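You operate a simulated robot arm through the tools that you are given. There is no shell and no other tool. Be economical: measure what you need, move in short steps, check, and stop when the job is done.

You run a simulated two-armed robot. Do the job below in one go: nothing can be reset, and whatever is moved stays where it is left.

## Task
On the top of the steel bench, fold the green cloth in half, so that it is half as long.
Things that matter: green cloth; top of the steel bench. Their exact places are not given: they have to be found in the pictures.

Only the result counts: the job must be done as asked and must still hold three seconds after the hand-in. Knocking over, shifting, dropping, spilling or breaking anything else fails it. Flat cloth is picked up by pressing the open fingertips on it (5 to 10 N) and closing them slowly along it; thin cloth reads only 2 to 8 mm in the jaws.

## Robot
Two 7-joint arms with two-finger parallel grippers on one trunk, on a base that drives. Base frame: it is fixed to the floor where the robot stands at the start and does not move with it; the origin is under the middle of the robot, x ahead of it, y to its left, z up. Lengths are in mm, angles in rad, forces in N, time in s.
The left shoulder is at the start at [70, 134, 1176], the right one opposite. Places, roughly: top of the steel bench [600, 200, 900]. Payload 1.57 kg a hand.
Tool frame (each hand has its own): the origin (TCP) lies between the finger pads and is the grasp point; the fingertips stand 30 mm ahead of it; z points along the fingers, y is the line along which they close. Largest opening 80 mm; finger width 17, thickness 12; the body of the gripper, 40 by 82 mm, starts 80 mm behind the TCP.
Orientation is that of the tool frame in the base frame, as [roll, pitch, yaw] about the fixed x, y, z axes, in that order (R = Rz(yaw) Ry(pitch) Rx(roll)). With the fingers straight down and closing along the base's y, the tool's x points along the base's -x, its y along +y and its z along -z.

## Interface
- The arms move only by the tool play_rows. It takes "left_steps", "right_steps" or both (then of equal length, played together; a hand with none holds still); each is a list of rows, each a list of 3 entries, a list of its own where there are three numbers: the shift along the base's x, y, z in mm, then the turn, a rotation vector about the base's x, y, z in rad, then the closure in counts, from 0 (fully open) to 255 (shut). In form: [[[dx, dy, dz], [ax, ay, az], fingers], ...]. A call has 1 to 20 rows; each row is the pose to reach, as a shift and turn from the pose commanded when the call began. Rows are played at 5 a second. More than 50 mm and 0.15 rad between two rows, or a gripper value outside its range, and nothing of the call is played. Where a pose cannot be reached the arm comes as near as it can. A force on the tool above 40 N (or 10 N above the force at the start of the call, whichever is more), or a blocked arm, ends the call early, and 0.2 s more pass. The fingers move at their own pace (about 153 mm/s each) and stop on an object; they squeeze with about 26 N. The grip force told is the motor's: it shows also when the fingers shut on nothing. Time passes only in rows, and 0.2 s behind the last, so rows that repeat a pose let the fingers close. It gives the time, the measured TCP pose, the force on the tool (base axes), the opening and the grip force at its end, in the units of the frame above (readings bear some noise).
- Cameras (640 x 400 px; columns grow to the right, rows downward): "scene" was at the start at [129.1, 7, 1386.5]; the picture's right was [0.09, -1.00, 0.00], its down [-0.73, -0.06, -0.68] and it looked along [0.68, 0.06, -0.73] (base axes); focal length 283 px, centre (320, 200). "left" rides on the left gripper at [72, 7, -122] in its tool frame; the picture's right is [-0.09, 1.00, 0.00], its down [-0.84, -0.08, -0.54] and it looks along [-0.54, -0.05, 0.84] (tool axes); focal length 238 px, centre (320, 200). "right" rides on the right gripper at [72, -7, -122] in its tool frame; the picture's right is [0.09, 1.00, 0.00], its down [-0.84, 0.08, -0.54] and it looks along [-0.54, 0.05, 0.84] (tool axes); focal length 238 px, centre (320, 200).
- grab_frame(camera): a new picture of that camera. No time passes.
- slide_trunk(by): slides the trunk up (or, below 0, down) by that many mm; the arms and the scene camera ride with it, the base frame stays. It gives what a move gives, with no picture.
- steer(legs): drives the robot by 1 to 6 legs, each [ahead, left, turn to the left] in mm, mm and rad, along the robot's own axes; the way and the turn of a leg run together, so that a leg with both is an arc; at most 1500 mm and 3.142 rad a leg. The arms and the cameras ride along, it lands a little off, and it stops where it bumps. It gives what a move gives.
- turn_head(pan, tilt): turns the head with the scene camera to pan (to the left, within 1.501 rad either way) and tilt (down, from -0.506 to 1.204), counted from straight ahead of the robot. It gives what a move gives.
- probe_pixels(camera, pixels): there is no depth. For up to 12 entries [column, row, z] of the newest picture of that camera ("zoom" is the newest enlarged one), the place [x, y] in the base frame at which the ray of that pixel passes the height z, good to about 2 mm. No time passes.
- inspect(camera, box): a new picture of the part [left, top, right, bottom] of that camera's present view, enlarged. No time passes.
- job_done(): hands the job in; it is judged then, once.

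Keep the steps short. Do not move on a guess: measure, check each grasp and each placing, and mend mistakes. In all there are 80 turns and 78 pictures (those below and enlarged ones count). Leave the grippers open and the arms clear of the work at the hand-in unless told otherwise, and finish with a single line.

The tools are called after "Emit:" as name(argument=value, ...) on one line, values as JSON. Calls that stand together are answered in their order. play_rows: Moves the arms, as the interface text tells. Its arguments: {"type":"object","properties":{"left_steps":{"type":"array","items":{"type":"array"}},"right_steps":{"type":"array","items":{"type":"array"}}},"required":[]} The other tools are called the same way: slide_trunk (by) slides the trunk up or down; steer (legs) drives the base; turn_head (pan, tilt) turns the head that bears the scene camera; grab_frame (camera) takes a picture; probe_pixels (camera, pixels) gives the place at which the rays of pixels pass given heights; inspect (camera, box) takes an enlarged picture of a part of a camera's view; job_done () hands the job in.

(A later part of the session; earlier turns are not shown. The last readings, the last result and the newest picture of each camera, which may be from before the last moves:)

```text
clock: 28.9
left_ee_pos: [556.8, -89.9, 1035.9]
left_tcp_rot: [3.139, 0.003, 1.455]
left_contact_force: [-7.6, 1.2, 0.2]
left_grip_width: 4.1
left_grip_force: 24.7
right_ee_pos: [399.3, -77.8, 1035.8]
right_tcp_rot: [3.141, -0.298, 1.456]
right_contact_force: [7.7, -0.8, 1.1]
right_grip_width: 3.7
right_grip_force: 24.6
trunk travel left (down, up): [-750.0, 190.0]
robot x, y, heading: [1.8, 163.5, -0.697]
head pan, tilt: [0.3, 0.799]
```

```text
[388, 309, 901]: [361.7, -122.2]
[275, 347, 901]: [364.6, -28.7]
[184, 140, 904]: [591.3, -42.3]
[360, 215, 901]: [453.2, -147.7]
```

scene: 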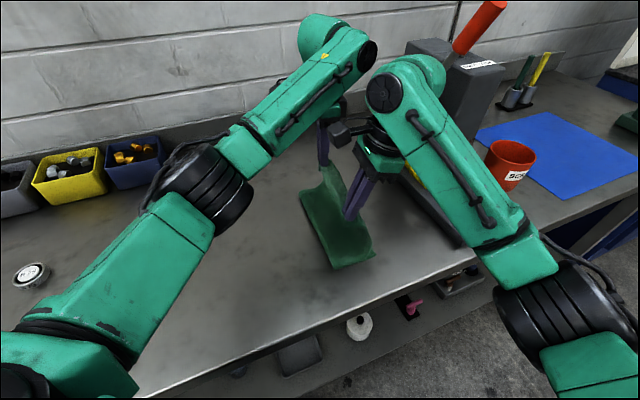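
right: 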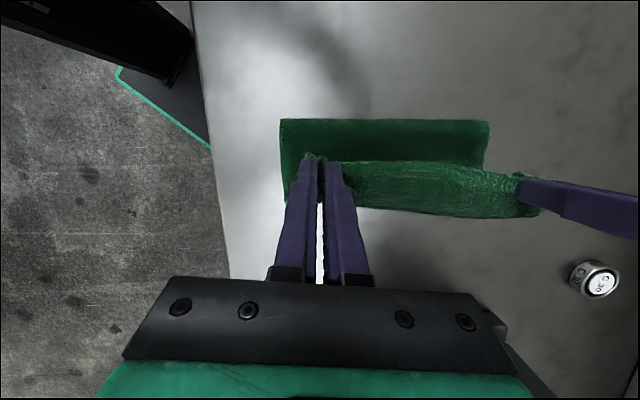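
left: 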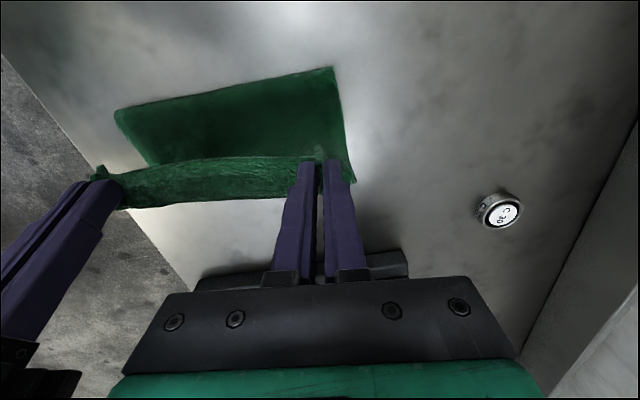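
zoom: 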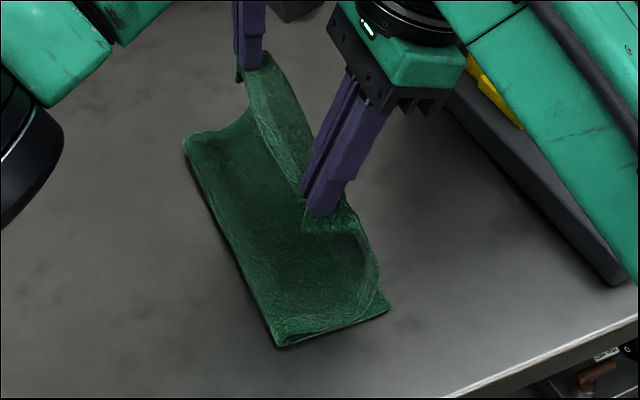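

I see the mistake: the hands were too high for how far right they were. The upper layer pulled extra cloth over, and the fold line peeled to y≈-30 instead of about +15. The lower edge C is unmoved at (362,-122). I'll back the hands to y≈+40…60, where all the excess lies down again, and then follow a tighter path. First a small drive back so the arms alone can do the rest.

Emit:
steer(legs=[[-14, 17, 0]])

Emit:
play_rows(left_steps=[[[0, 36, 0], [0, 0, 0], 255], [[0, 72, 0], [0, 0, 0], 255], [[0, 108, 2], [0, 0, 0], 255], [[0, 130, 0], [0, 0, 0], 255], [[0, 130, -10], [0, 0, 0], 255], [[0, 130, -10], [0, 0, 0], 255]], right_steps=[[[0, 36, 0], [0, 0, 0], 255], [[0, 72, 0], [0, 0, 0], 255], [[0, 108, 2], [0, 0, 0], 255], [[0, 130, 0], [0, 0, 0], 255], [[0, 130, -10], [0, 0, 0], 255], [[0, 130, -10], [0, 0, 0], 255]])

Emit:
inspect(camera="scene", box=[240, 130, 440, 290])

Emit:
grab_frame(camera="right")

```text
clock: 29.7
left_ee_pos: [557.2, -76.5, 1032.2]
left_tcp_rot: [-3.14, -0.007, 1.454]
left_contact_force: [-6.7, 0.0, 0.3]
left_grip_width: 3.8
left_grip_force: 25.1
right_ee_pos: [397.7, -65.8, 1032.1]
right_tcp_rot: [3.142, -0.305, 1.453]
right_contact_force: [7.1, -1.1, 0.8]
right_grip_width: 3.7
right_grip_force: 24.1
trunk travel left (down, up): [-750.0, 190.0]
robot x, y, heading: [1.8, 188.6, -0.703]
head pan, tilt: [0.3, 0.799]
```

```text
clock: 31.1
left_ee_pos: [555.7, 57.8, 1022.6]
left_tcp_rot: [3.14, -0.003, 1.455]
left_contact_force: [-5.9, 0.5, -0.5]
left_grip_width: 3.9
left_grip_force: 24.4
right_ee_pos: [399.9, 70.2, 1023.6]
right_tcp_rot: [-3.142, -0.3, 1.454]
right_contact_force: [5.6, -1.3, 1.1]
right_grip_width: 3.1
right_grip_force: 24.7
trunk travel left (down, up): [-750.0, 190.0]
robot x, y, heading: [4.4, 190.4, -0.702]
head pan, tilt: [0.3, 0.799]
```

```text
2.50 times, centred on (340, 210) of scene
```

zoom: 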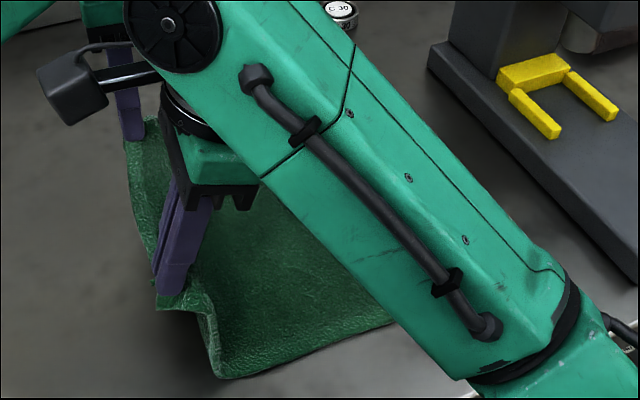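

```text
41 pictures are left
```

right: 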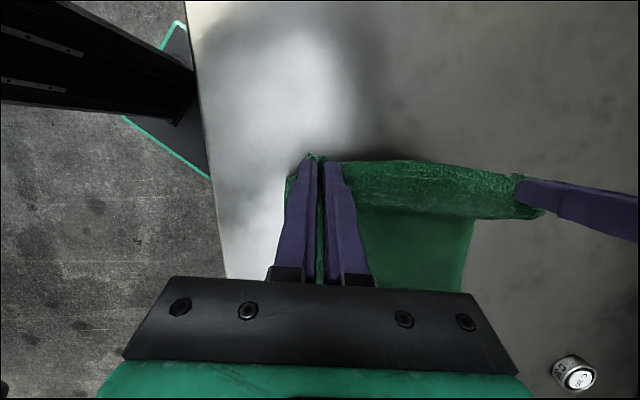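

Cloth is relaid behind the hands. Now the tight path: up to vertical over the fold line (L y≈5, R y≈25 at h≈135), then diagonally down at 45°, slowly, pausing halfway.

Emit:
play_rows(left_steps=[[[0, -8, 10], [0, 0, 0], 255], [[0, -15, 20], [0, 0, 0], 255], [[0, -24, 30], [0, 0, 0], 255], [[0, -33, 37], [0, 0, 0], 255], [[0, -43, 42], [0, 0, 0], 255], [[0, -53, 45], [0, 0, 0], 255], [[0, -63, 35], [0, 0, 0], 255], [[0, -73, 25], [0, 0, 0], 255], [[-1, -83, 15], [0, 0, 0], 255], [[-1, -93, 5], [0, 0, 0], 255], [[-1, -103, -5], [0, 0, 0], 255], [[-2, -113, -15], [0, 0, 0], 255], [[-2, -113, -15], [0, 0, 0], 255]], right_steps=[[[0, -8, 10], [0, 0, 0], 255], [[0, -15, 20], [0, 0, 0], 255], [[0, -24, 30], [0, 0, 0], 255], [[0, -33, 37], [0, 0, 0], 255], [[0, -43, 42], [0, 0, 0], 255], [[0, -53, 45], [0, 0, 0], 255], [[0, -63, 35], [0, 0, 0], 255], [[0, -73, 25], [0, 0, 0], 255], [[-1, -83, 15], [0, 0, 0], 255], [[-2, -93, 5], [0, 0, 0], 255], [[-3, -103, -5], [0, 0, 0], 255], [[-3, -113, -15], [0, 0, 0], 255], [[-3, -113, -15], [0, 0, 0], 255]])

Emit:
inspect(camera="scene", box=[240, 130, 440, 290])

Emit:
grab_frame(camera="left")

```text
clock: 33.9
left_ee_pos: [554.7, -55.6, 1009.5]
left_tcp_rot: [3.14, -0.001, 1.454]
left_contact_force: [-7.7, 0.6, -0.3]
left_grip_width: 3.8
left_grip_force: 25.0
right_ee_pos: [397.4, -43.0, 1008.4]
right_tcp_rot: [-3.141, -0.3, 1.455]
right_contact_force: [6.8, -1.1, -0.2]
right_grip_width: 3.8
right_grip_force: 24.3
trunk travel left (down, up): [-750.0, 190.0]
robot x, y, heading: [-2.3, 191.9, -0.695]
head pan, tilt: [0.3, 0.799]
```

```text
2.50 times, centred on (340, 210) of scene
```

zoom: 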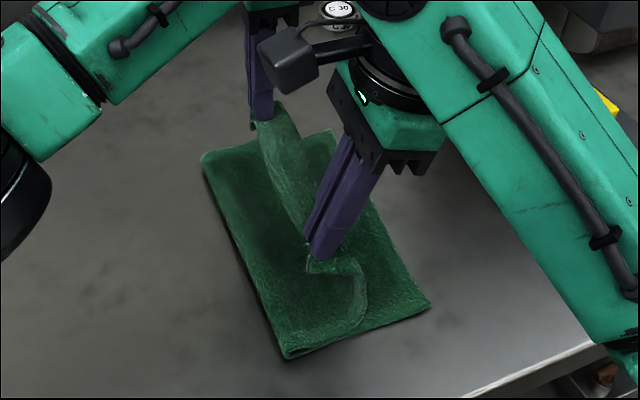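

```text
39 pictures are left
```

left: 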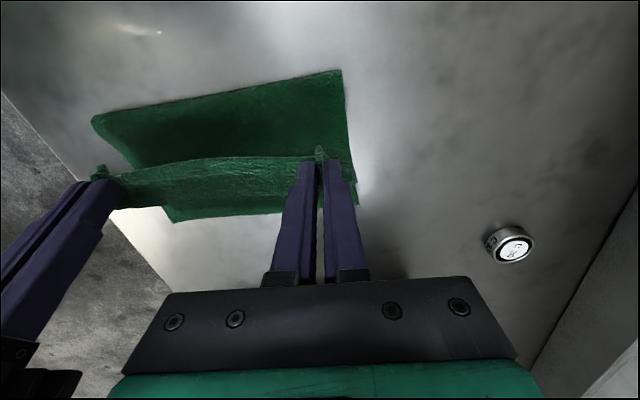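

Emit:
probe_pixels(camera="zoom", pixels=[[430, 306, 901], [287, 357, 901], [202, 155, 904], [335, 132, 901], [362, 180, 901]])

Emit:
probe_pixels(camera="left", pixels=[[92, 116, 904], [340, 70, 904], [174, 222, 901], [280, 212, 901]])

```text
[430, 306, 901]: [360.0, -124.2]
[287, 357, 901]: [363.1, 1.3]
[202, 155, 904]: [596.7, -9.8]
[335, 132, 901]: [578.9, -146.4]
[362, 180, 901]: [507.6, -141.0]
```

```text
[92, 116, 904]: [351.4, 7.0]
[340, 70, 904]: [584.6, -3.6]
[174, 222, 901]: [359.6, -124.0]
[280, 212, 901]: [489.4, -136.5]
```

The fold line is now at y≈+4 near and -6 far, still about 20 mm short of half because the cloth wasn't taut when it went over. I'll redo it: base +60 left, hands back left until the cloth is straight, then a true arc around the fold line.

Emit:
steer(legs=[[-39, 46, 0]])

Emit:
play_rows(left_steps=[[[0, 25, 0], [0, 0, 0], 255], [[0, 50, 0], [0, 0, 0], 255], [[0, 75, 0], [0, 0, 0], 255], [[0, 100, 0], [0, 0, 0], 255], [[0, 107, 0], [0, 0, 0], 255], [[0, 107, 0], [0, 0, 0], 255]], right_steps=[[[0, 25, 0], [0, 0, 0], 255], [[0, 50, 0], [0, 0, 0], 255], [[0, 75, 0], [0, 0, 0], 255], [[0, 100, 0], [0, 0, 0], 255], [[0, 107, 0], [0, 0, 0], 255], [[0, 107, 0], [0, 0, 0], 255]])

Emit:
grab_frame(camera="scene")

Emit:
grab_frame(camera="left")

```text
clock: 34.8
left_ee_pos: [554.3, 1.1, 1007.5]
left_tcp_rot: [-3.139, -0.005, 1.452]
left_contact_force: [-6.8, 0.7, 0.3]
left_grip_width: 3.9
left_grip_force: 25.2
right_ee_pos: [397.7, 13.4, 1007.1]
right_tcp_rot: [3.14, -0.303, 1.452]
right_contact_force: [7.1, -0.6, 0.3]
right_grip_width: 3.4
right_grip_force: 24.7
trunk travel left (down, up): [-750.0, 190.0]
robot x, y, heading: [3.1, 246.2, -0.703]
head pan, tilt: [0.3, 0.799]
```

```text
clock: 36.2
left_ee_pos: [554.2, 110.6, 1010.0]
left_tcp_rot: [-3.14, -0.002, 1.452]
left_contact_force: [-5.4, 0.3, -0.4]
left_grip_width: 3.7
left_grip_force: 24.8
right_ee_pos: [397.7, 121.8, 1008.3]
right_tcp_rot: [3.141, -0.301, 1.453]
right_contact_force: [6.1, -1.3, -0.4]
right_grip_width: 3.7
right_grip_force: 24.8
trunk travel left (down, up): [-750.0, 190.0]
robot x, y, heading: [-0.7, 247.5, -0.707]
head pan, tilt: [0.3, 0.799]
```

```text
38 pictures are left
```

scene: 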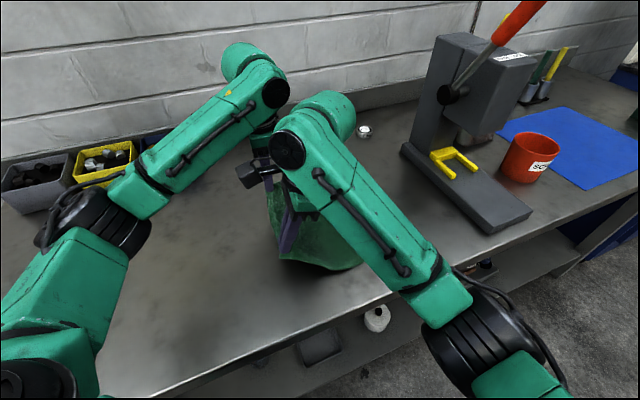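

```text
37 pictures are left
```

left: 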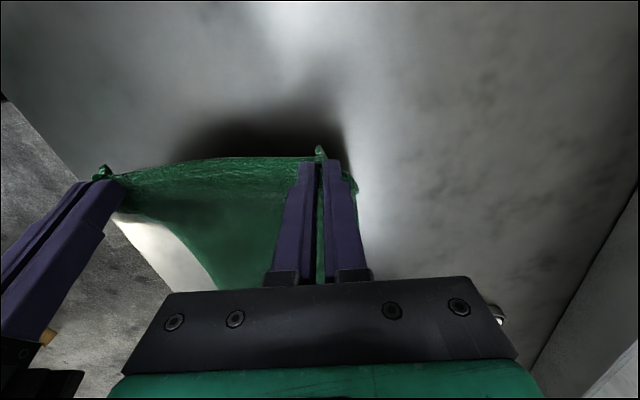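

Left is 131 mm from the intended fold line, slightly slack. I'll go 8 mm further to tension it, follow a 138 mm arc to vertical, and check there.

Emit:
play_rows(left_steps=[[[0, 8, 0], [0, 0, 0], 255], [[0, 8, 0], [0, 0, 0], 255], [[0, -1, 13], [0, 0, 0], 255], [[0, -11, 24], [0, 0, 0], 255], [[0, -21, 33], [0, 0, 0], 255], [[0, -31, 40], [0, 0, 0], 255], [[0, -43, 47], [0, 0, 0], 255], [[0, -56, 53], [0, 0, 0], 255], [[0, -68, 57], [0, 0, 0], 255], [[0, -81, 60], [0, 0, 0], 255], [[0, -93, 61], [0, 0, 0], 255], [[0, -106, 61], [0, 0, 0], 255], [[0, -106, 61], [0, 0, 0], 255]], right_steps=[[[0, 8, 0], [0, 0, 0], 255], [[0, 8, 0], [0, 0, 0], 255], [[0, -1, 13], [0, 0, 0], 255], [[0, -11, 24], [0, 0, 0], 255], [[0, -21, 33], [0, 0, 0], 255], [[0, -31, 40], [0, 0, 0], 255], [[0, -43, 47], [0, 0, 0], 255], [[0, -56, 53], [0, 0, 0], 255], [[0, -68, 57], [0, 0, 0], 255], [[0, -81, 60], [0, 0, 0], 255], [[0, -93, 61], [0, 0, 0], 255], [[0, -106, 61], [0, 0, 0], 255], [[0, -106, 61], [0, 0, 0], 255]])

Emit:
inspect(camera="scene", box=[220, 130, 440, 300])

Emit:
grab_frame(camera="right")

```text
clock: 39.0
left_ee_pos: [555.1, 5.0, 1071.4]
left_tcp_rot: [-3.141, -0.001, 1.451]
left_contact_force: [-7.3, 1.4, -0.1]
left_grip_width: 3.6
left_grip_force: 24.6
right_ee_pos: [396.8, 17.8, 1069.5]
right_tcp_rot: [3.141, -0.3, 1.454]
right_contact_force: [7.0, -0.6, -0.1]
right_grip_width: 3.3
right_grip_force: 24.3
trunk travel left (down, up): [-750.0, 190.0]
robot x, y, heading: [1.9, 245.0, -0.703]
head pan, tilt: [0.3, 0.799]
```

```text
2.35 times, centred on (330, 215) of scene
```

zoom: 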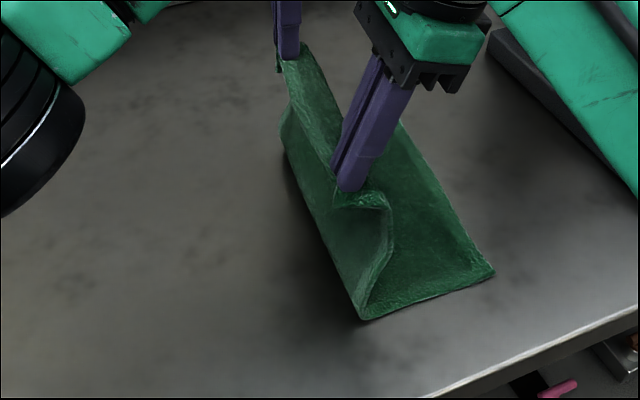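

```text
35 pictures are left
```

right: 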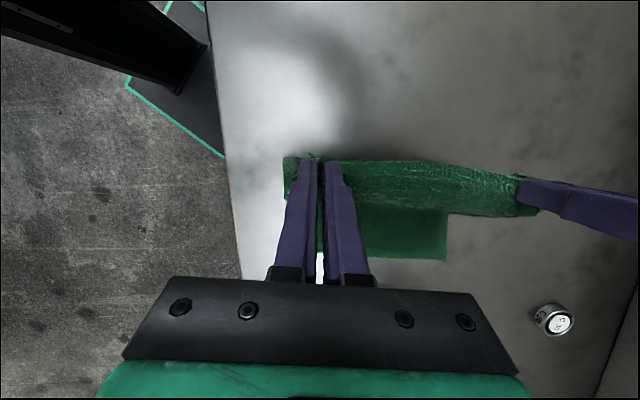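

Emit:
probe_pixels(camera="zoom", pixels=[[494, 272, 901], [366, 318, 901], [295, 172, 902]])

Emit:
probe_pixels(camera="right", pixels=[[445, 260, 901], [283, 157, 903]])

```text
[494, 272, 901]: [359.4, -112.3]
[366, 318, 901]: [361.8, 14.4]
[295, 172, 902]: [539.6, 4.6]
```

```text
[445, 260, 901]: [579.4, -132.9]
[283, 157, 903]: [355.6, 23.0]
```

At vertical, the lower edge is at C(359,-112), B(579,-133), the fold contact at y≈14 and the loop bulges to y≈23. Last time the slack ended in the upper layer. This time I'll first drop straight down so the slack goes to the fold side on the left, then move right low.

Emit:
play_rows(left_steps=[[[0, 3, -15], [0, 0, 0], 255], [[0, 6, -30], [0, 0, 0], 255], [[0, 9, -45], [0, 0, 0], 255], [[0, 10, -60], [0, 0, 0], 255], [[0, 10, -75], [0, 0, 0], 255], [[0, 8, -88], [0, 0, 0], 255], [[0, 8, -88], [0, 0, 0], 255]], right_steps=[[[0, 3, -15], [0, 0, 0], 255], [[0, 6, -30], [0, 0, 0], 255], [[0, 9, -45], [0, 0, 0], 255], [[0, 10, -60], [0, 0, 0], 255], [[0, 10, -75], [0, 0, 0], 255], [[0, 8, -88], [0, 0, 0], 255], [[0, 8, -88], [0, 0, 0], 255]])

Emit:
inspect(camera="scene", box=[220, 130, 440, 300])

Emit:
grab_frame(camera="left")

```text
clock: 40.6
left_ee_pos: [555.4, 13.2, 982.3]
left_tcp_rot: [-3.141, -0.002, 1.452]
left_contact_force: [-7.9, 0.2, 0.3]
left_grip_width: 3.6
left_grip_force: 24.9
right_ee_pos: [396.2, 25.9, 980.5]
right_tcp_rot: [3.141, -0.3, 1.452]
right_contact_force: [6.9, -0.9, 0.0]
right_grip_width: 3.6
right_grip_force: 25.0
trunk travel left (down, up): [-750.0, 190.0]
robot x, y, heading: [1.7, 246.7, -0.705]
head pan, tilt: [0.3, 0.799]
```

```text
2.35 times, centred on (330, 215) of scene
```

zoom: 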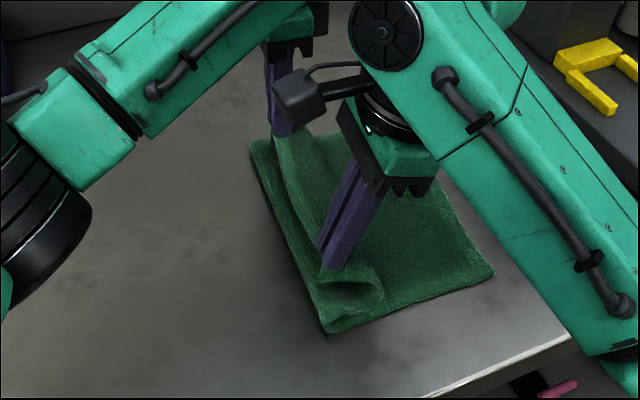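

```text
33 pictures are left
```

left: 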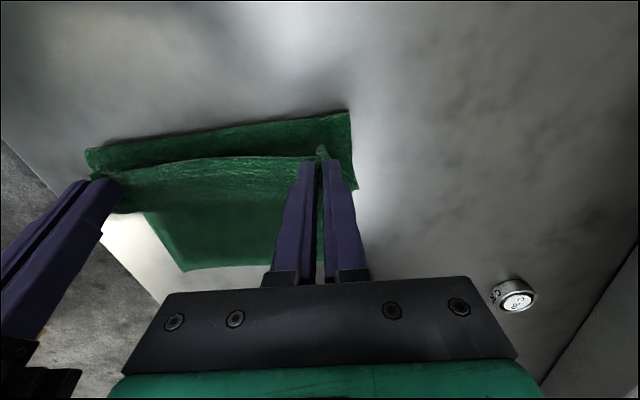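

The slack is now on the left side of the fold, as intended. I'll drive about 60 mm right at this low height, then check.

Emit:
probe_pixels(camera="left", pixels=[[87, 152, 905], [349, 113, 905], [185, 270, 901]])

Emit:
steer(legs=[[38, -45, 0]])

Emit:
inspect(camera="scene", box=[220, 130, 440, 300])

Emit:
grab_frame(camera="left")

```text
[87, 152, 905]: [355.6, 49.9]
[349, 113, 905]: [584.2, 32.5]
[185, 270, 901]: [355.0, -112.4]
```

```text
clock: 41.6
left_ee_pos: [555.4, -42.7, 983.2]
left_tcp_rot: [-3.141, 0.001, 1.456]
left_contact_force: [-7.0, 0.2, -0.8]
left_grip_width: 3.9
left_grip_force: 25.0
right_ee_pos: [397.1, -30.4, 982.4]
right_tcp_rot: [3.139, -0.298, 1.455]
right_contact_force: [6.9, -0.5, 0.9]
right_grip_width: 3.3
right_grip_force: 24.1
trunk travel left (down, up): [-750.0, 190.0]
robot x, y, heading: [1.1, 188.8, -0.699]
head pan, tilt: [0.3, 0.799]
```

```text
2.35 times, centred on (330, 215) of scene
```

zoom: 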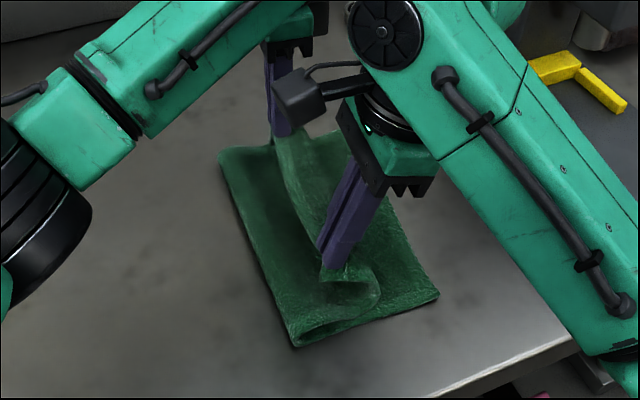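

```text
31 pictures are left
```

left: 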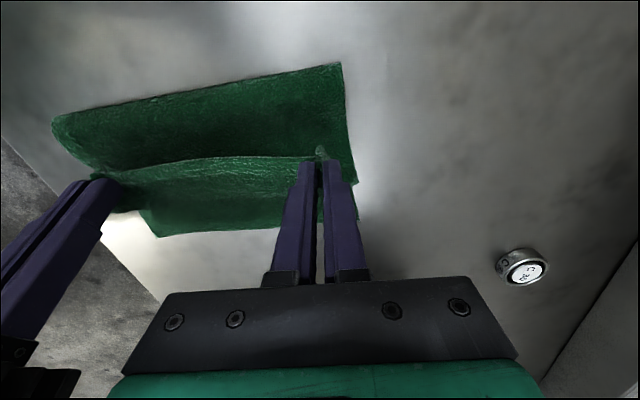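

Emit:
probe_pixels(camera="left", pixels=[[52, 120, 905], [341, 64, 905], [157, 237, 901], [290, 227, 901]])

Emit:
probe_pixels(camera="zoom", pixels=[[438, 297, 901], [297, 346, 901], [219, 155, 905]])

```text
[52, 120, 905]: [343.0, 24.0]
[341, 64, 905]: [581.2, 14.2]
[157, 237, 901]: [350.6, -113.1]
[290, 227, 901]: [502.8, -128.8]
```

```text
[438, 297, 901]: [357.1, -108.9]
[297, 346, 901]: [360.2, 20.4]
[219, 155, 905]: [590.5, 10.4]
```

The fold is at y≈22 near and 12 far; the ideal is 38 and 14. I'll continue down first and then right, stopping about 20 mm before the edge.

Emit:
play_rows(left_steps=[[[0, -2, -12], [0, 0, 0], 255], [[0, -6, -24], [0, 0, 0], 255], [[0, -14, -32], [0, 0, 0], 255], [[0, -24, -36], [0, 0, 0], 255], [[0, -36, -39], [0, 0, 0], 255], [[0, -48, -41], [0, 0, 0], 255], [[0, -60, -42], [0, 0, 0], 255], [[0, -60, -42], [0, 0, 0], 255]], right_steps=[[[0, 2, -12], [0, 0, 0], 255], [[0, 0, -24], [0, 0, 0], 255], [[0, -8, -32], [0, 0, 0], 255], [[0, -20, -36], [0, 0, 0], 255], [[0, -34, -39], [0, 0, 0], 255], [[0, -48, -41], [0, 0, 0], 255], [[0, -62, -42], [0, 0, 0], 255], [[0, -62, -42], [0, 0, 0], 255]])

Emit:
inspect(camera="scene", box=[220, 130, 440, 300])

Emit:
grab_frame(camera="left")

Emit:
grab_frame(camera="right")

```text
clock: 43.4
left_ee_pos: [554.6, -105.5, 941.5]
left_tcp_rot: [-3.142, 0.001, 1.453]
left_contact_force: [-8.8, -0.7, 2.0]
left_grip_width: 3.5
left_grip_force: 24.5
right_ee_pos: [395.6, -94.1, 939.2]
right_tcp_rot: [3.139, -0.299, 1.455]
right_contact_force: [8.5, -0.6, 3.6]
right_grip_width: 3.3
right_grip_force: 24.6
trunk travel left (down, up): [-750.0, 190.0]
robot x, y, heading: [-0.4, 189.6, -0.7]
head pan, tilt: [0.3, 0.799]
```

```text
2.35 times, centred on (330, 215) of scene
```

zoom: 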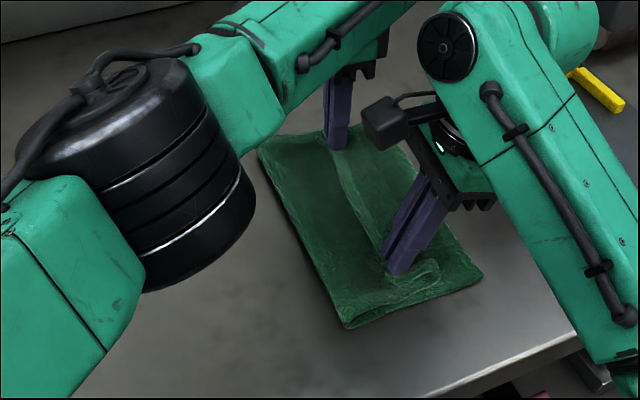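

```text
29 pictures are left
```

left: 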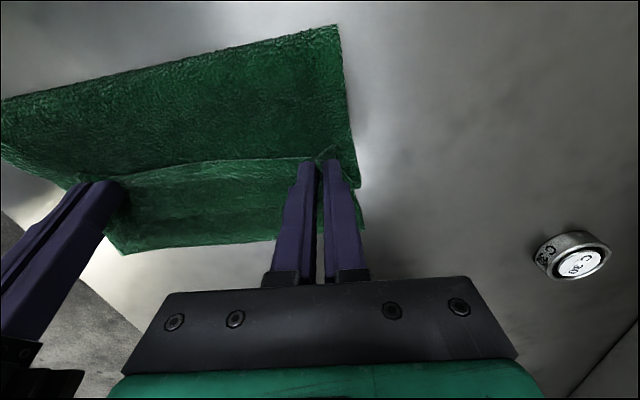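

```text
28 pictures are left
```

right: 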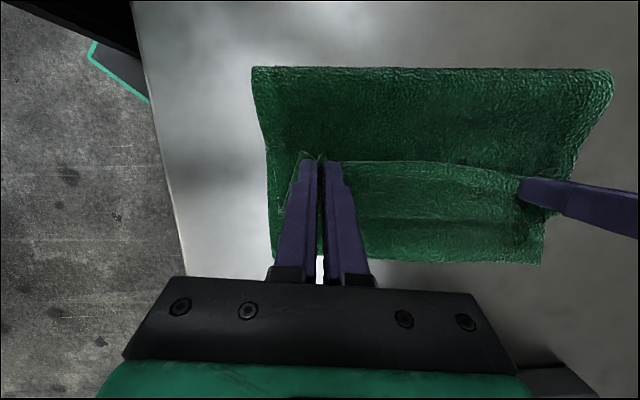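

Emit:
probe_pixels(camera="right", pixels=[[252, 68, 903], [610, 70, 903], [543, 265, 901], [275, 256, 901], [420, 262, 901], [420, 163, 915]])

Emit:
probe_pixels(camera="left", pixels=[[338, 26, 903], [2, 100, 903], [123, 255, 901], [362, 228, 901], [220, 245, 901]])

Emit:
probe_pixels(camera="zoom", pixels=[[482, 278, 901], [346, 327, 901], [258, 152, 904]])

```text
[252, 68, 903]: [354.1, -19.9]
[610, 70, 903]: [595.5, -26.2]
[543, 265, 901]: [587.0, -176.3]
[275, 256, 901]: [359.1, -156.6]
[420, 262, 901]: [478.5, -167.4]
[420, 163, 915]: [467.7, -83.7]
```

```text
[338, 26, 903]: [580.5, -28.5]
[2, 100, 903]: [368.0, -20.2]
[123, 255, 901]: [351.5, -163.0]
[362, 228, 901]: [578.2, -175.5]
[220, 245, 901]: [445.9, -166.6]
```

```text
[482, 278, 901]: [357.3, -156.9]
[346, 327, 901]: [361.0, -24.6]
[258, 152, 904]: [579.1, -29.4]
```

The whole cloth slid right by about 45 mm: lower edge C(358,-157), B(580,-176), fold at y≈-21 near and -28 far. The fold position is now about right (136/148 mm of 148). The upper layer just doubles back under the hands by about 45 mm. I'll lift ~30 mm, drive 40 mm right, and lay the rest down.

Emit:
play_rows(left_steps=[[[0, -2, 12], [0, 0, 0], 255], [[0, -6, 24], [0, 0, 0], 255], [[0, -8, 30], [0, 0, 0], 255], [[0, -8, 30], [0, 0, 0], 255]], right_steps=[[[0, -2, 12], [0, 0, 0], 255], [[0, -6, 24], [0, 0, 0], 255], [[0, -8, 30], [0, 0, 0], 255], [[0, -8, 30], [0, 0, 0], 255]])

Emit:
steer(legs=[[24, -28, 0]])

Emit:
grab_frame(camera="right")

Emit:
grab_frame(camera="scene")

```text
clock: 44.4
left_ee_pos: [551.2, -108.8, 972.2]
left_tcp_rot: [3.141, 0.0, 1.454]
left_contact_force: [-0.5, -0.9, 0.4]
left_grip_width: 3.8
left_grip_force: 24.8
left hand out of reach, approached as far as the arm can: row 2, 3, 4
right_ee_pos: [397.2, -102.7, 967.5]
right_tcp_rot: [-3.141, -0.3, 1.453]
right_contact_force: [2.3, -0.7, 0.5]
right_grip_width: 3.5
right_grip_force: 24.4
trunk travel left (down, up): [-750.0, 190.0]
robot x, y, heading: [-1.4, 189.8, -0.7]
head pan, tilt: [0.3, 0.799]
```

```text
clock: 45.3
left_ee_pos: [550.1, -140.6, 972.8]
left_tcp_rot: [3.141, 0.001, 1.455]
left_contact_force: [-0.8, 0.6, -0.7]
left_grip_width: 3.5
left_grip_force: 24.5
right_ee_pos: [396.9, -136.1, 971.7]
right_tcp_rot: [3.14, -0.297, 1.456]
right_contact_force: [0.8, -0.3, 1.2]
right_grip_width: 3.4
right_grip_force: 24.4
trunk travel left (down, up): [-750.0, 190.0]
robot x, y, heading: [1.0, 153.3, -0.702]
head pan, tilt: [0.3, 0.799]
```

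```text
27 pictures are left
```

right: 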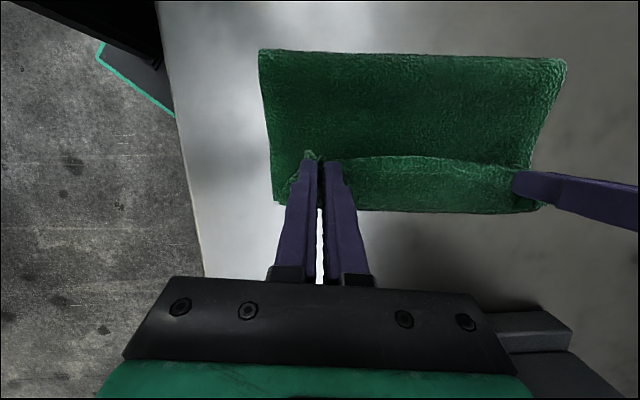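

```text
26 pictures are left
```

scene: 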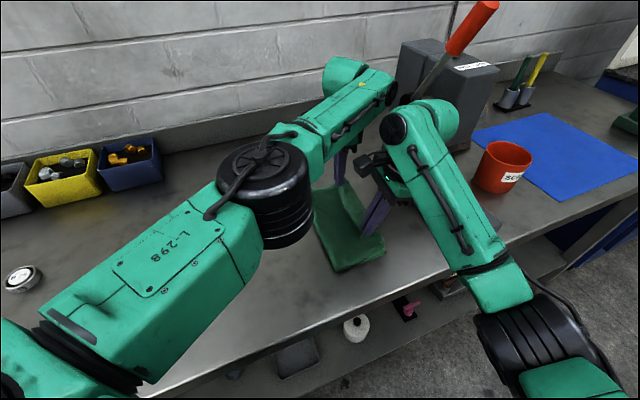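

Looks clean. I'll lower 20 mm, drive 20 mm more right, and check alignment.

Emit:
play_rows(left_steps=[[[0, -1, -10], [0, 0, 0], 255], [[2, -2, -20], [0, 0, 0], 255], [[2, -2, -20], [0, 0, 0], 255]], right_steps=[[[-2, -1, -10], [0, 0, 0], 255], [[-3, -2, -20], [0, 0, 0], 255], [[-3, -2, -20], [0, 0, 0], 255]])

Emit:
steer(legs=[[11, -13, 0]])

Emit:
grab_frame(camera="right")

Emit:
grab_frame(camera="left")

```text
clock: 46.1
left_ee_pos: [551.3, -147.0, 951.0]
left_tcp_rot: [-3.141, -0.002, 1.453]
left_contact_force: [-5.0, 0.3, -0.2]
left_grip_width: 3.7
left_grip_force: 24.6
right_ee_pos: [392.8, -141.5, 948.9]
right_tcp_rot: [3.14, -0.302, 1.455]
right_contact_force: [5.9, -0.5, -0.5]
right_grip_width: 3.7
right_grip_force: 24.1
trunk travel left (down, up): [-750.0, 190.0]
robot x, y, heading: [2.3, 152.4, -0.703]
head pan, tilt: [0.3, 0.799]
```

```text
clock: 46.8
left_ee_pos: [552.8, -159.9, 951.8]
left_tcp_rot: [3.14, 0.001, 1.455]
left_contact_force: [-6.6, 1.8, 0.3]
left_grip_width: 3.8
left_grip_force: 24.4
right_ee_pos: [393.5, -154.3, 950.5]
right_tcp_rot: [-3.141, -0.297, 1.456]
right_contact_force: [5.5, -0.3, 0.3]
right_grip_width: 3.7
right_grip_force: 24.8
trunk travel left (down, up): [-750.0, 190.0]
robot x, y, heading: [-0.4, 134.7, -0.702]
head pan, tilt: [0.3, 0.799]
```

```text
25 pictures are left
```

right: 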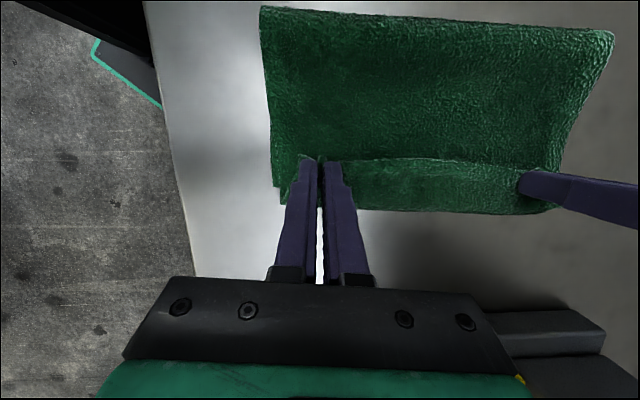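

```text
24 pictures are left
```

left: 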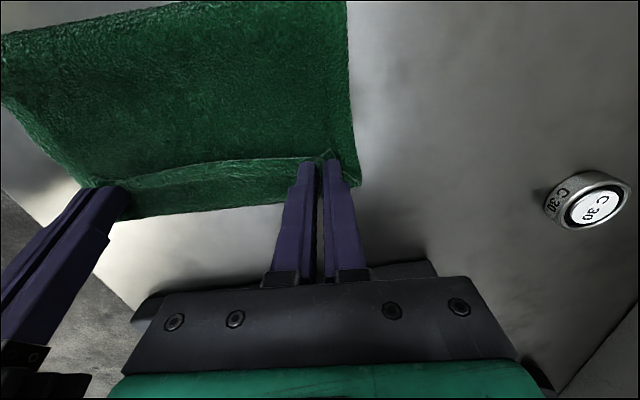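

Emit:
probe_pixels(camera="right", pixels=[[260, 8, 903], [613, 35, 903], [282, 205, 901], [420, 212, 901], [555, 208, 901]])

Emit:
probe_pixels(camera="left", pixels=[[345, 2, 903], [135, 218, 901], [280, 203, 901], [2, 95, 903]])

```text
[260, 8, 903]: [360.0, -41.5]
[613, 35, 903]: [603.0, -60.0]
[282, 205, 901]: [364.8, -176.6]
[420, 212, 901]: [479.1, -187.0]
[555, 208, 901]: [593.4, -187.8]
```

```text
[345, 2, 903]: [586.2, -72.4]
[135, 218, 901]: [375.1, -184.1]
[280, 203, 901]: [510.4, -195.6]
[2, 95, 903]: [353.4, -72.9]
```

Emit:
inspect(camera="scene", box=[280, 150, 420, 290])

```text
2.86 times, centred on (350, 220) of scene
```

zoom: 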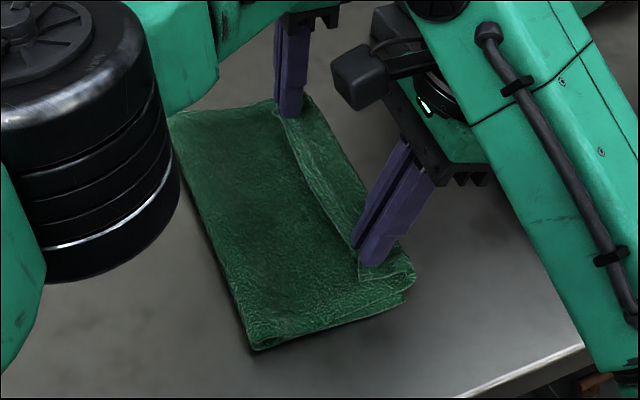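

Emit:
probe_pixels(camera="zoom", pixels=[[404, 300, 901], [414, 280, 915], [254, 350, 901], [170, 120, 904], [310, 97, 905], [365, 180, 901]])

```text
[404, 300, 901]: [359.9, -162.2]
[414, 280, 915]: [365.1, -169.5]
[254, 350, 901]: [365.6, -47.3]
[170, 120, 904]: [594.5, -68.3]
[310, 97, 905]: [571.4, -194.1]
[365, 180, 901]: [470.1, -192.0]
```

The upper layer has peeled the fold too far right again (near side 115 mm instead of 148). The stiff pinched edge doubles back under the fingers and pulls the rest. I'll go back left at h≈50, drop so the slack settles at the fold, return low, and release there. The small flap can be turned over afterwards.

Emit:
play_rows(left_steps=[[[0, 8, 12], [0, 0, 0], 255], [[0, 20, 24], [0, 0, 0], 255], [[0, 35, 32], [0, 0, 0], 255], [[0, 50, 34], [0, 0, 0], 255], [[0, 60, 34], [0, 0, 0], 255], [[0, 60, 34], [0, 0, 0], 255]], right_steps=[[[0, 8, 12], [0, 0, 0], 255], [[0, 20, 24], [0, 0, 0], 255], [[0, 35, 32], [0, 0, 0], 255], [[0, 50, 34], [0, 0, 0], 255], [[0, 64, 34], [0, 0, 0], 255], [[0, 64, 34], [0, 0, 0], 255]])

Emit:
steer(legs=[[-49, 57, 0]])

Emit:
play_rows(left_steps=[[[0, 2, -10], [0, 0, 0], 255], [[0, 2, -20], [0, 0, 0], 255], [[0, 0, -30], [0, 0, 0], 255], [[0, 0, -30], [0, 0, 0], 255]], right_steps=[[[0, 2, -10], [0, 0, 0], 255], [[0, 2, -20], [0, 0, 0], 255], [[0, 0, -30], [0, 0, 0], 255], [[0, 0, -30], [0, 0, 0], 255]])

Emit:
inspect(camera="scene", box=[240, 130, 460, 300])

Emit:
grab_frame(camera="left")

```text
clock: 48.0
left_ee_pos: [551.4, -153.4, 963.8]
left_tcp_rot: [-3.132, -0.001, 1.456]
left_contact_force: [-17.3, 5.0, 2.1]
left_grip_width: 4.0
left_grip_force: 24.6
left hand out of reach, approached as far as the arm can: row 2, 3, 4, 5
right_ee_pos: [393.6, -106.3, 980.9]
right_tcp_rot: [3.141, -0.295, 1.441]
right_contact_force: [14.7, -4.8, -8.5]
right_grip_width: 3.8
right_grip_force: 25.0
trunk travel left (down, up): [-750.0, 190.0]
robot x, y, heading: [2.2, 134.5, -0.703]
head pan, tilt: [0.3, 0.799]
stopped in row 5 (right hand): the force on the tool passed its limit (the readings are from after the stop); the commanded pose is now the measured one
```

```text
clock: 49.0
left_ee_pos: [551.1, -81.6, 962.3]
left_tcp_rot: [-3.135, -0.002, 1.458]
left_contact_force: [-21.8, 6.7, 2.4]
left_grip_width: 4.3
left_grip_force: 24.9
right_ee_pos: [393.4, -33.0, 978.9]
right_tcp_rot: [-3.14, -0.296, 1.441]
right_contact_force: [20.4, -10.6, -10.2]
right_grip_width: 4.0
right_grip_force: 25.1
trunk travel left (down, up): [-750.0, 190.0]
robot x, y, heading: [1.6, 210.3, -0.701]
head pan, tilt: [0.3, 0.799]
```

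```text
clock: 50.0
left_ee_pos: [548.5, -79.3, 936.6]
left_tcp_rot: [-3.141, 0.0, 1.456]
left_contact_force: [-18.2, 4.7, 24.5]
left_grip_width: 4.2
left_grip_force: 24.7
right_ee_pos: [390.9, -30.2, 953.3]
right_tcp_rot: [3.138, -0.296, 1.442]
right_contact_force: [22.5, -7.0, -2.7]
right_grip_width: 4.2
right_grip_force: 25.5
trunk travel left (down, up): [-750.0, 190.0]
robot x, y, heading: [1.2, 212.6, -0.702]
head pan, tilt: [0.3, 0.799]
```

```text
2.35 times, centred on (350, 215) of scene
```

zoom: 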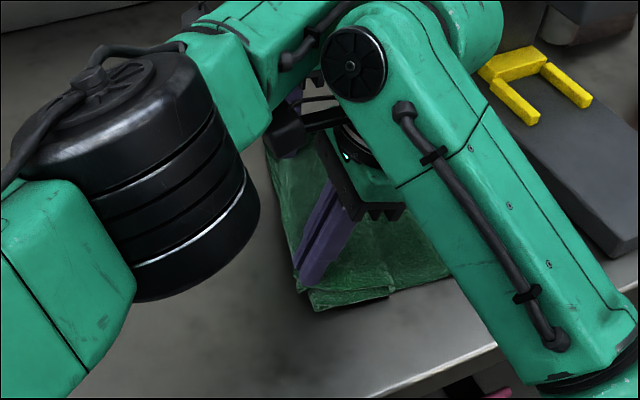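

```text
21 pictures are left
```

left: 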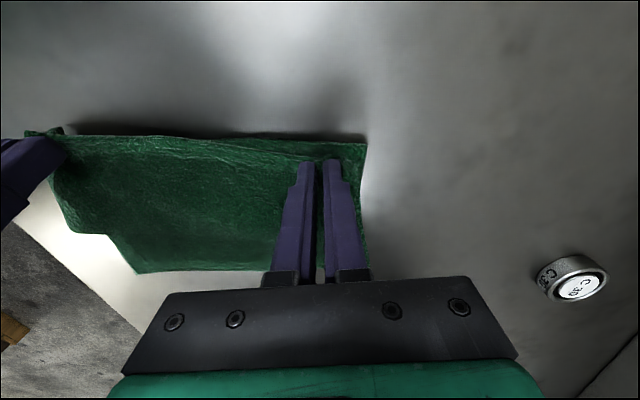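

The left hand hit its reach limit and lagged by about 40 mm. I'll bring it back in line with the right: up 16, then +45 in y.

Emit:
play_rows(left_steps=[[[1, 5, 8], [0, 0, 0], 255], [[2, 16, 16], [0, 0, 0], 255], [[2, 28, 18], [0, 0, 0], 255], [[2, 40, 18], [0, 0, 0], 255], [[2, 45, 18], [0, 0, 0], 255], [[2, 45, 18], [0, 0, 0], 255]], right_steps=[[[0, 0, 2], [0, 0, 0], 255], [[0, 2, 2], [0, 0, 0.003], 255], [[0, 4, 2], [0, 0, 0.006], 255], [[0, 6, 2], [0, 0, 0.01], 255], [[0, 6, 2], [0, 0, 0.01], 255], [[0, 6, 2], [0, 0, 0.01], 255]])

Emit:
grab_frame(camera="left")

```text
clock: 51.4
left_ee_pos: [550.4, -74.4, 941.8]
left_tcp_rot: [-3.132, -0.002, 1.457]
left_contact_force: [-22.4, 7.4, 3.5]
left_grip_width: 4.0
left_grip_force: 24.6
left hand out of reach, approached as far as the arm can: row 2, 3, 4, 5, 6
right_ee_pos: [392.2, -26.4, 953.6]
right_tcp_rot: [-3.142, -0.296, 1.451]
right_contact_force: [20.3, -7.1, -1.4]
right_grip_width: 4.5
right_grip_force: 24.8
trunk travel left (down, up): [-750.0, 190.0]
robot x, y, heading: [-1.8, 210.3, -0.709]
head pan, tilt: [0.3, 0.799]
```

```text
20 pictures are left
```

left: 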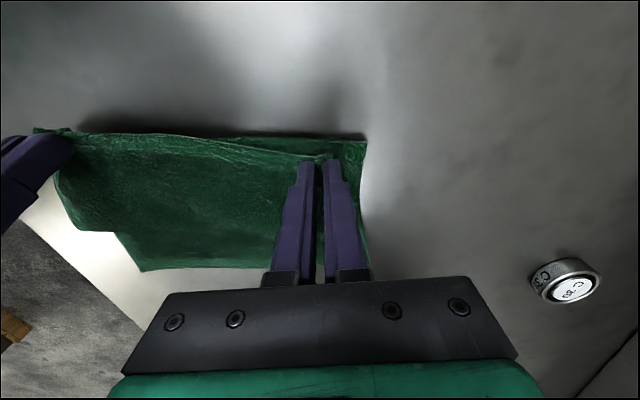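

Only the upward part fails for the left hand. I'll try moving it in +y without lifting, and let the right ease toward it.

Emit:
play_rows(left_steps=[[[0, 5, 0], [0, 0, 0], 255], [[0, 12, 0], [0, 0, 0], 255], [[0, 20, 0], [0, 0, 0], 255], [[0, 30, 0], [0, 0, 0], 255], [[0, 40, 0], [0, 0, 0], 255], [[0, 40, 0], [0, 0, 0], 255]], right_steps=[[[0, -2, 0], [0, 0, 0], 255], [[0, -4, 0], [0, 0, 0], 255], [[0, -6, 0], [0, 0, 0], 255], [[0, -6, 0], [0, 0, 0], 255], [[0, -6, 0], [0, 0, 0], 255], [[0, -6, 0], [0, 0, 0], 255]])

```text
clock: 52.8
left_ee_pos: [551.6, -77.7, 944.4]
left_tcp_rot: [-3.14, 0.003, 1.449]
left_contact_force: [-18.4, 5.8, 1.5]
left_grip_width: 4.1
left_grip_force: 24.7
left hand out of reach, approached as far as the arm can: row 1, 2, 3, 4, 5, 6
right_ee_pos: [393.1, -32.7, 952.7]
right_tcp_rot: [-3.141, -0.298, 1.452]
right_contact_force: [18.7, -6.7, -0.9]
right_grip_width: 4.2
right_grip_force: 24.9
trunk travel left (down, up): [-750.0, 190.0]
robot x, y, heading: [0.1, 209.7, -0.703]
head pan, tilt: [0.3, 0.799]
```

The left arm is at a joint limit. I'll try turning its wrist back toward its natural yaw (+z) with a small move, to free it.

Emit:
play_rows(left_steps=[[[0, 0, 0], [0, 0, 0.1], 255], [[0, 4, 4], [0, 0, 0.2], 255], [[0, 10, 8], [0, 0, 0.3], 255], [[0, 20, 10], [0, 0, 0.3], 255], [[0, 32, 12], [0, 0, 0.3], 255], [[0, 32, 12], [0, 0, 0.3], 255]])

Emit:
grab_frame(camera="scene")

```text
clock: 54.2
left_ee_pos: [552.8, -73.8, 947.3]
left_tcp_rot: [-3.135, -0.002, 1.656]
left_contact_force: [-18.9, 5.8, 0.6]
left_grip_width: 3.9
left_grip_force: 24.7
left hand out of reach, approached as far as the arm can: row 3, 4, 5, 6
right_ee_pos: [393.0, -31.9, 953.5]
right_tcp_rot: [-3.137, -0.295, 1.45]
right_contact_force: [19.8, -6.1, -0.2]
right_grip_width: 3.8
right_grip_force: 25.1
trunk travel left (down, up): [-750.0, 190.0]
robot x, y, heading: [-0.4, 213.0, -0.7]
head pan, tilt: [0.3, 0.799]
```

```text
19 pictures are left
```

scene: 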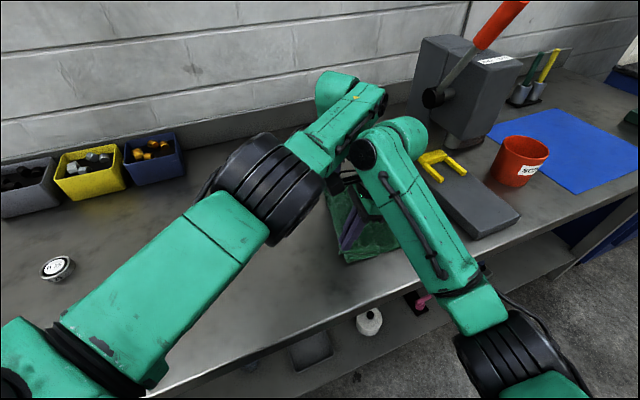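

The left wrist is right up against the right one, which is 40 mm too far left and may be blocking it. I'll move the right hand back -42 in y to line up.

Emit:
play_rows(right_steps=[[[0, -10, 2], [0, 0, 0], 255], [[0, -20, 3], [0, 0, 0], 255], [[0, -32, 3], [0, 0, 0], 255], [[0, -44, 2], [0, 0, 0], 255], [[0, -44, 2], [0, 0, 0], 255]], left_steps=[[[0, 0, 0], [0, 0, 0], 255], [[0, 0, 0], [0, 0, 0], 255], [[0, 0, 0], [0, 0, 0], 255], [[0, 0, 0], [0, 0, 0], 255], [[0, 3, 3], [0, 0, 0], 255]])

Emit:
play_rows(left_steps=[[[0, 3, 5], [0, 0, -0.05], 255], [[0, 6, 10], [0, 0, -0.1], 255], [[0, 12, 15], [0, 0, -0.15], 255], [[0, 18, 20], [0, 0, -0.2], 255], [[0, 18, 20], [0, 0, -0.2], 255]], right_steps=[[[0, 0, 5], [0, 0, 0], 255], [[0, 0, 10], [0, 0, 0], 255], [[0, 6, 15], [0, 0, 0], 255], [[0, 12, 20], [0, 0, 0], 255], [[0, 12, 20], [0, 0, 0], 255]])

```text
clock: 55.4
left_ee_pos: [552.8, -72.2, 949.1]
left_tcp_rot: [-3.136, 0.0, 1.656]
left_contact_force: [-10.0, 0.1, 0.4]
left_grip_width: 4.0
left_grip_force: 24.8
left hand out of reach, approached as far as the arm can: row 5
right_ee_pos: [392.1, -77.1, 955.3]
right_tcp_rot: [-3.138, -0.298, 1.452]
right_contact_force: [9.5, -0.2, -0.3]
right_grip_width: 3.5
right_grip_force: 24.4
trunk travel left (down, up): [-750.0, 190.0]
robot x, y, heading: [-3.1, 209.2, -0.706]
head pan, tilt: [0.3, 0.799]
```

```text
clock: 56.4
left_ee_pos: [551.7, -59.9, 975.1]
left_tcp_rot: [-3.133, 0.009, 1.469]
left_contact_force: [-10.5, -1.2, -1.3]
left_grip_width: 3.6
left_grip_force: 24.7
left hand out of reach, approached as far as the arm can: row 1, 2, 3
right_ee_pos: [390.7, -68.4, 968.0]
right_tcp_rot: [-3.123, -0.289, 1.436]
right_contact_force: [3.4, -4.6, -7.2]
right_grip_width: 3.6
right_grip_force: 24.3
trunk travel left (down, up): [-750.0, 190.0]
robot x, y, heading: [2.2, 207.8, -0.703]
head pan, tilt: [0.3, 0.799]
stopped in row 4 (right hand): the force on the tool passed its limit (the readings are from after the stop); the commanded pose is now the measured one
```

The left arm is freed now (it rearranged and briefly brushed the right arm). Now I'll look.

Emit:
grab_frame(camera="scene")

Emit:
grab_frame(camera="left")

```text
18 pictures are left
```

scene: 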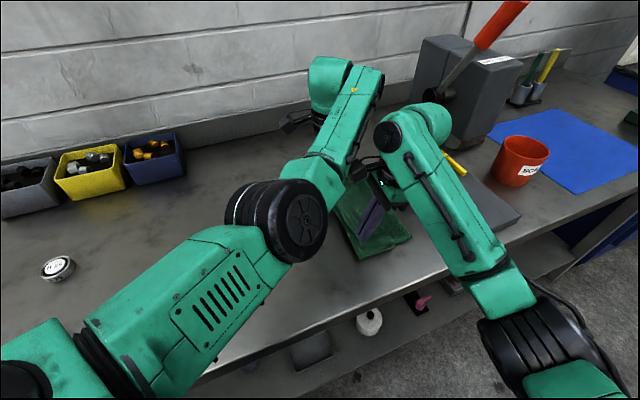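

```text
17 pictures are left
```

left: 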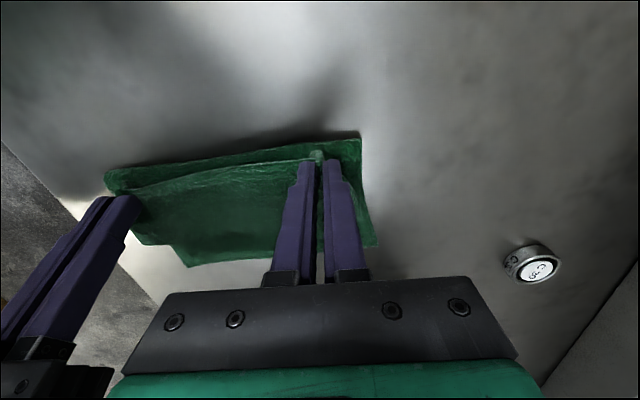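

Emit:
probe_pixels(camera="left", pixels=[[105, 180, 905], [360, 134, 905], [187, 266, 901], [377, 246, 901], [145, 244, 905], [178, 246, 905]])

```text
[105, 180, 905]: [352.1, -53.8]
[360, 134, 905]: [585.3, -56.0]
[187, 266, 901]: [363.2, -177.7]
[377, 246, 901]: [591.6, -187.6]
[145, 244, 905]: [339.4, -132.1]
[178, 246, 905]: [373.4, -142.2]
```

The fold is at y≈-54, near 121 and far 131 mm from the lower edge at C(363,-175), B(590,-187). It needs to go about 25 mm left. I'll drive the hands +38 in y and lower them so the slack settles left.

Emit:
steer(legs=[[-25, 29, 0]])

Emit:
play_rows(left_steps=[[[0, 2, -8], [0, 0, 0], 255], [[0, 3, -16], [0, 0, 0], 255], [[0, 3, -22], [0, 0, 0], 255], [[0, 3, -22], [0, 0, 0], 255]], right_steps=[[[0, 2, -6], [0, 0, 0], 255], [[0, 3, -12], [0, 0, 0], 255], [[0, 3, -17], [0, 0, 0], 255], [[0, 3, -17], [0, 0, 0], 255]])

Emit:
grab_frame(camera="left")

```text
clock: 57.3
left_ee_pos: [552.0, -25.5, 973.4]
left_tcp_rot: [-3.136, 0.002, 1.469]
left_contact_force: [-13.9, -0.3, -0.6]
left_grip_width: 3.6
left_grip_force: 24.6
right_ee_pos: [390.1, -34.4, 966.3]
right_tcp_rot: [-3.122, -0.292, 1.435]
right_contact_force: [8.3, -7.3, -8.8]
right_grip_width: 3.6
right_grip_force: 24.7
trunk travel left (down, up): [-750.0, 190.0]
robot x, y, heading: [3.3, 249.9, -0.703]
head pan, tilt: [0.3, 0.799]
```

```text
clock: 58.3
left_ee_pos: [552.0, -20.2, 954.2]
left_tcp_rot: [-3.136, 0.008, 1.467]
left_contact_force: [-14.8, -1.2, 0.0]
left_grip_width: 3.8
left_grip_force: 24.4
right_ee_pos: [388.6, -28.5, 947.6]
right_tcp_rot: [-3.117, -0.287, 1.434]
right_contact_force: [-4.5, -3.0, -37.3]
right_grip_width: 3.6
right_grip_force: 24.6
trunk travel left (down, up): [-750.0, 190.0]
robot x, y, heading: [-0.6, 250.4, -0.701]
head pan, tilt: [0.3, 0.799]
```

```text
16 pictures are left
```

left: 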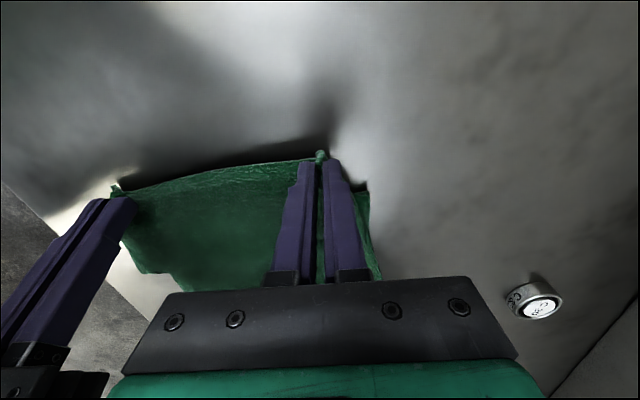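

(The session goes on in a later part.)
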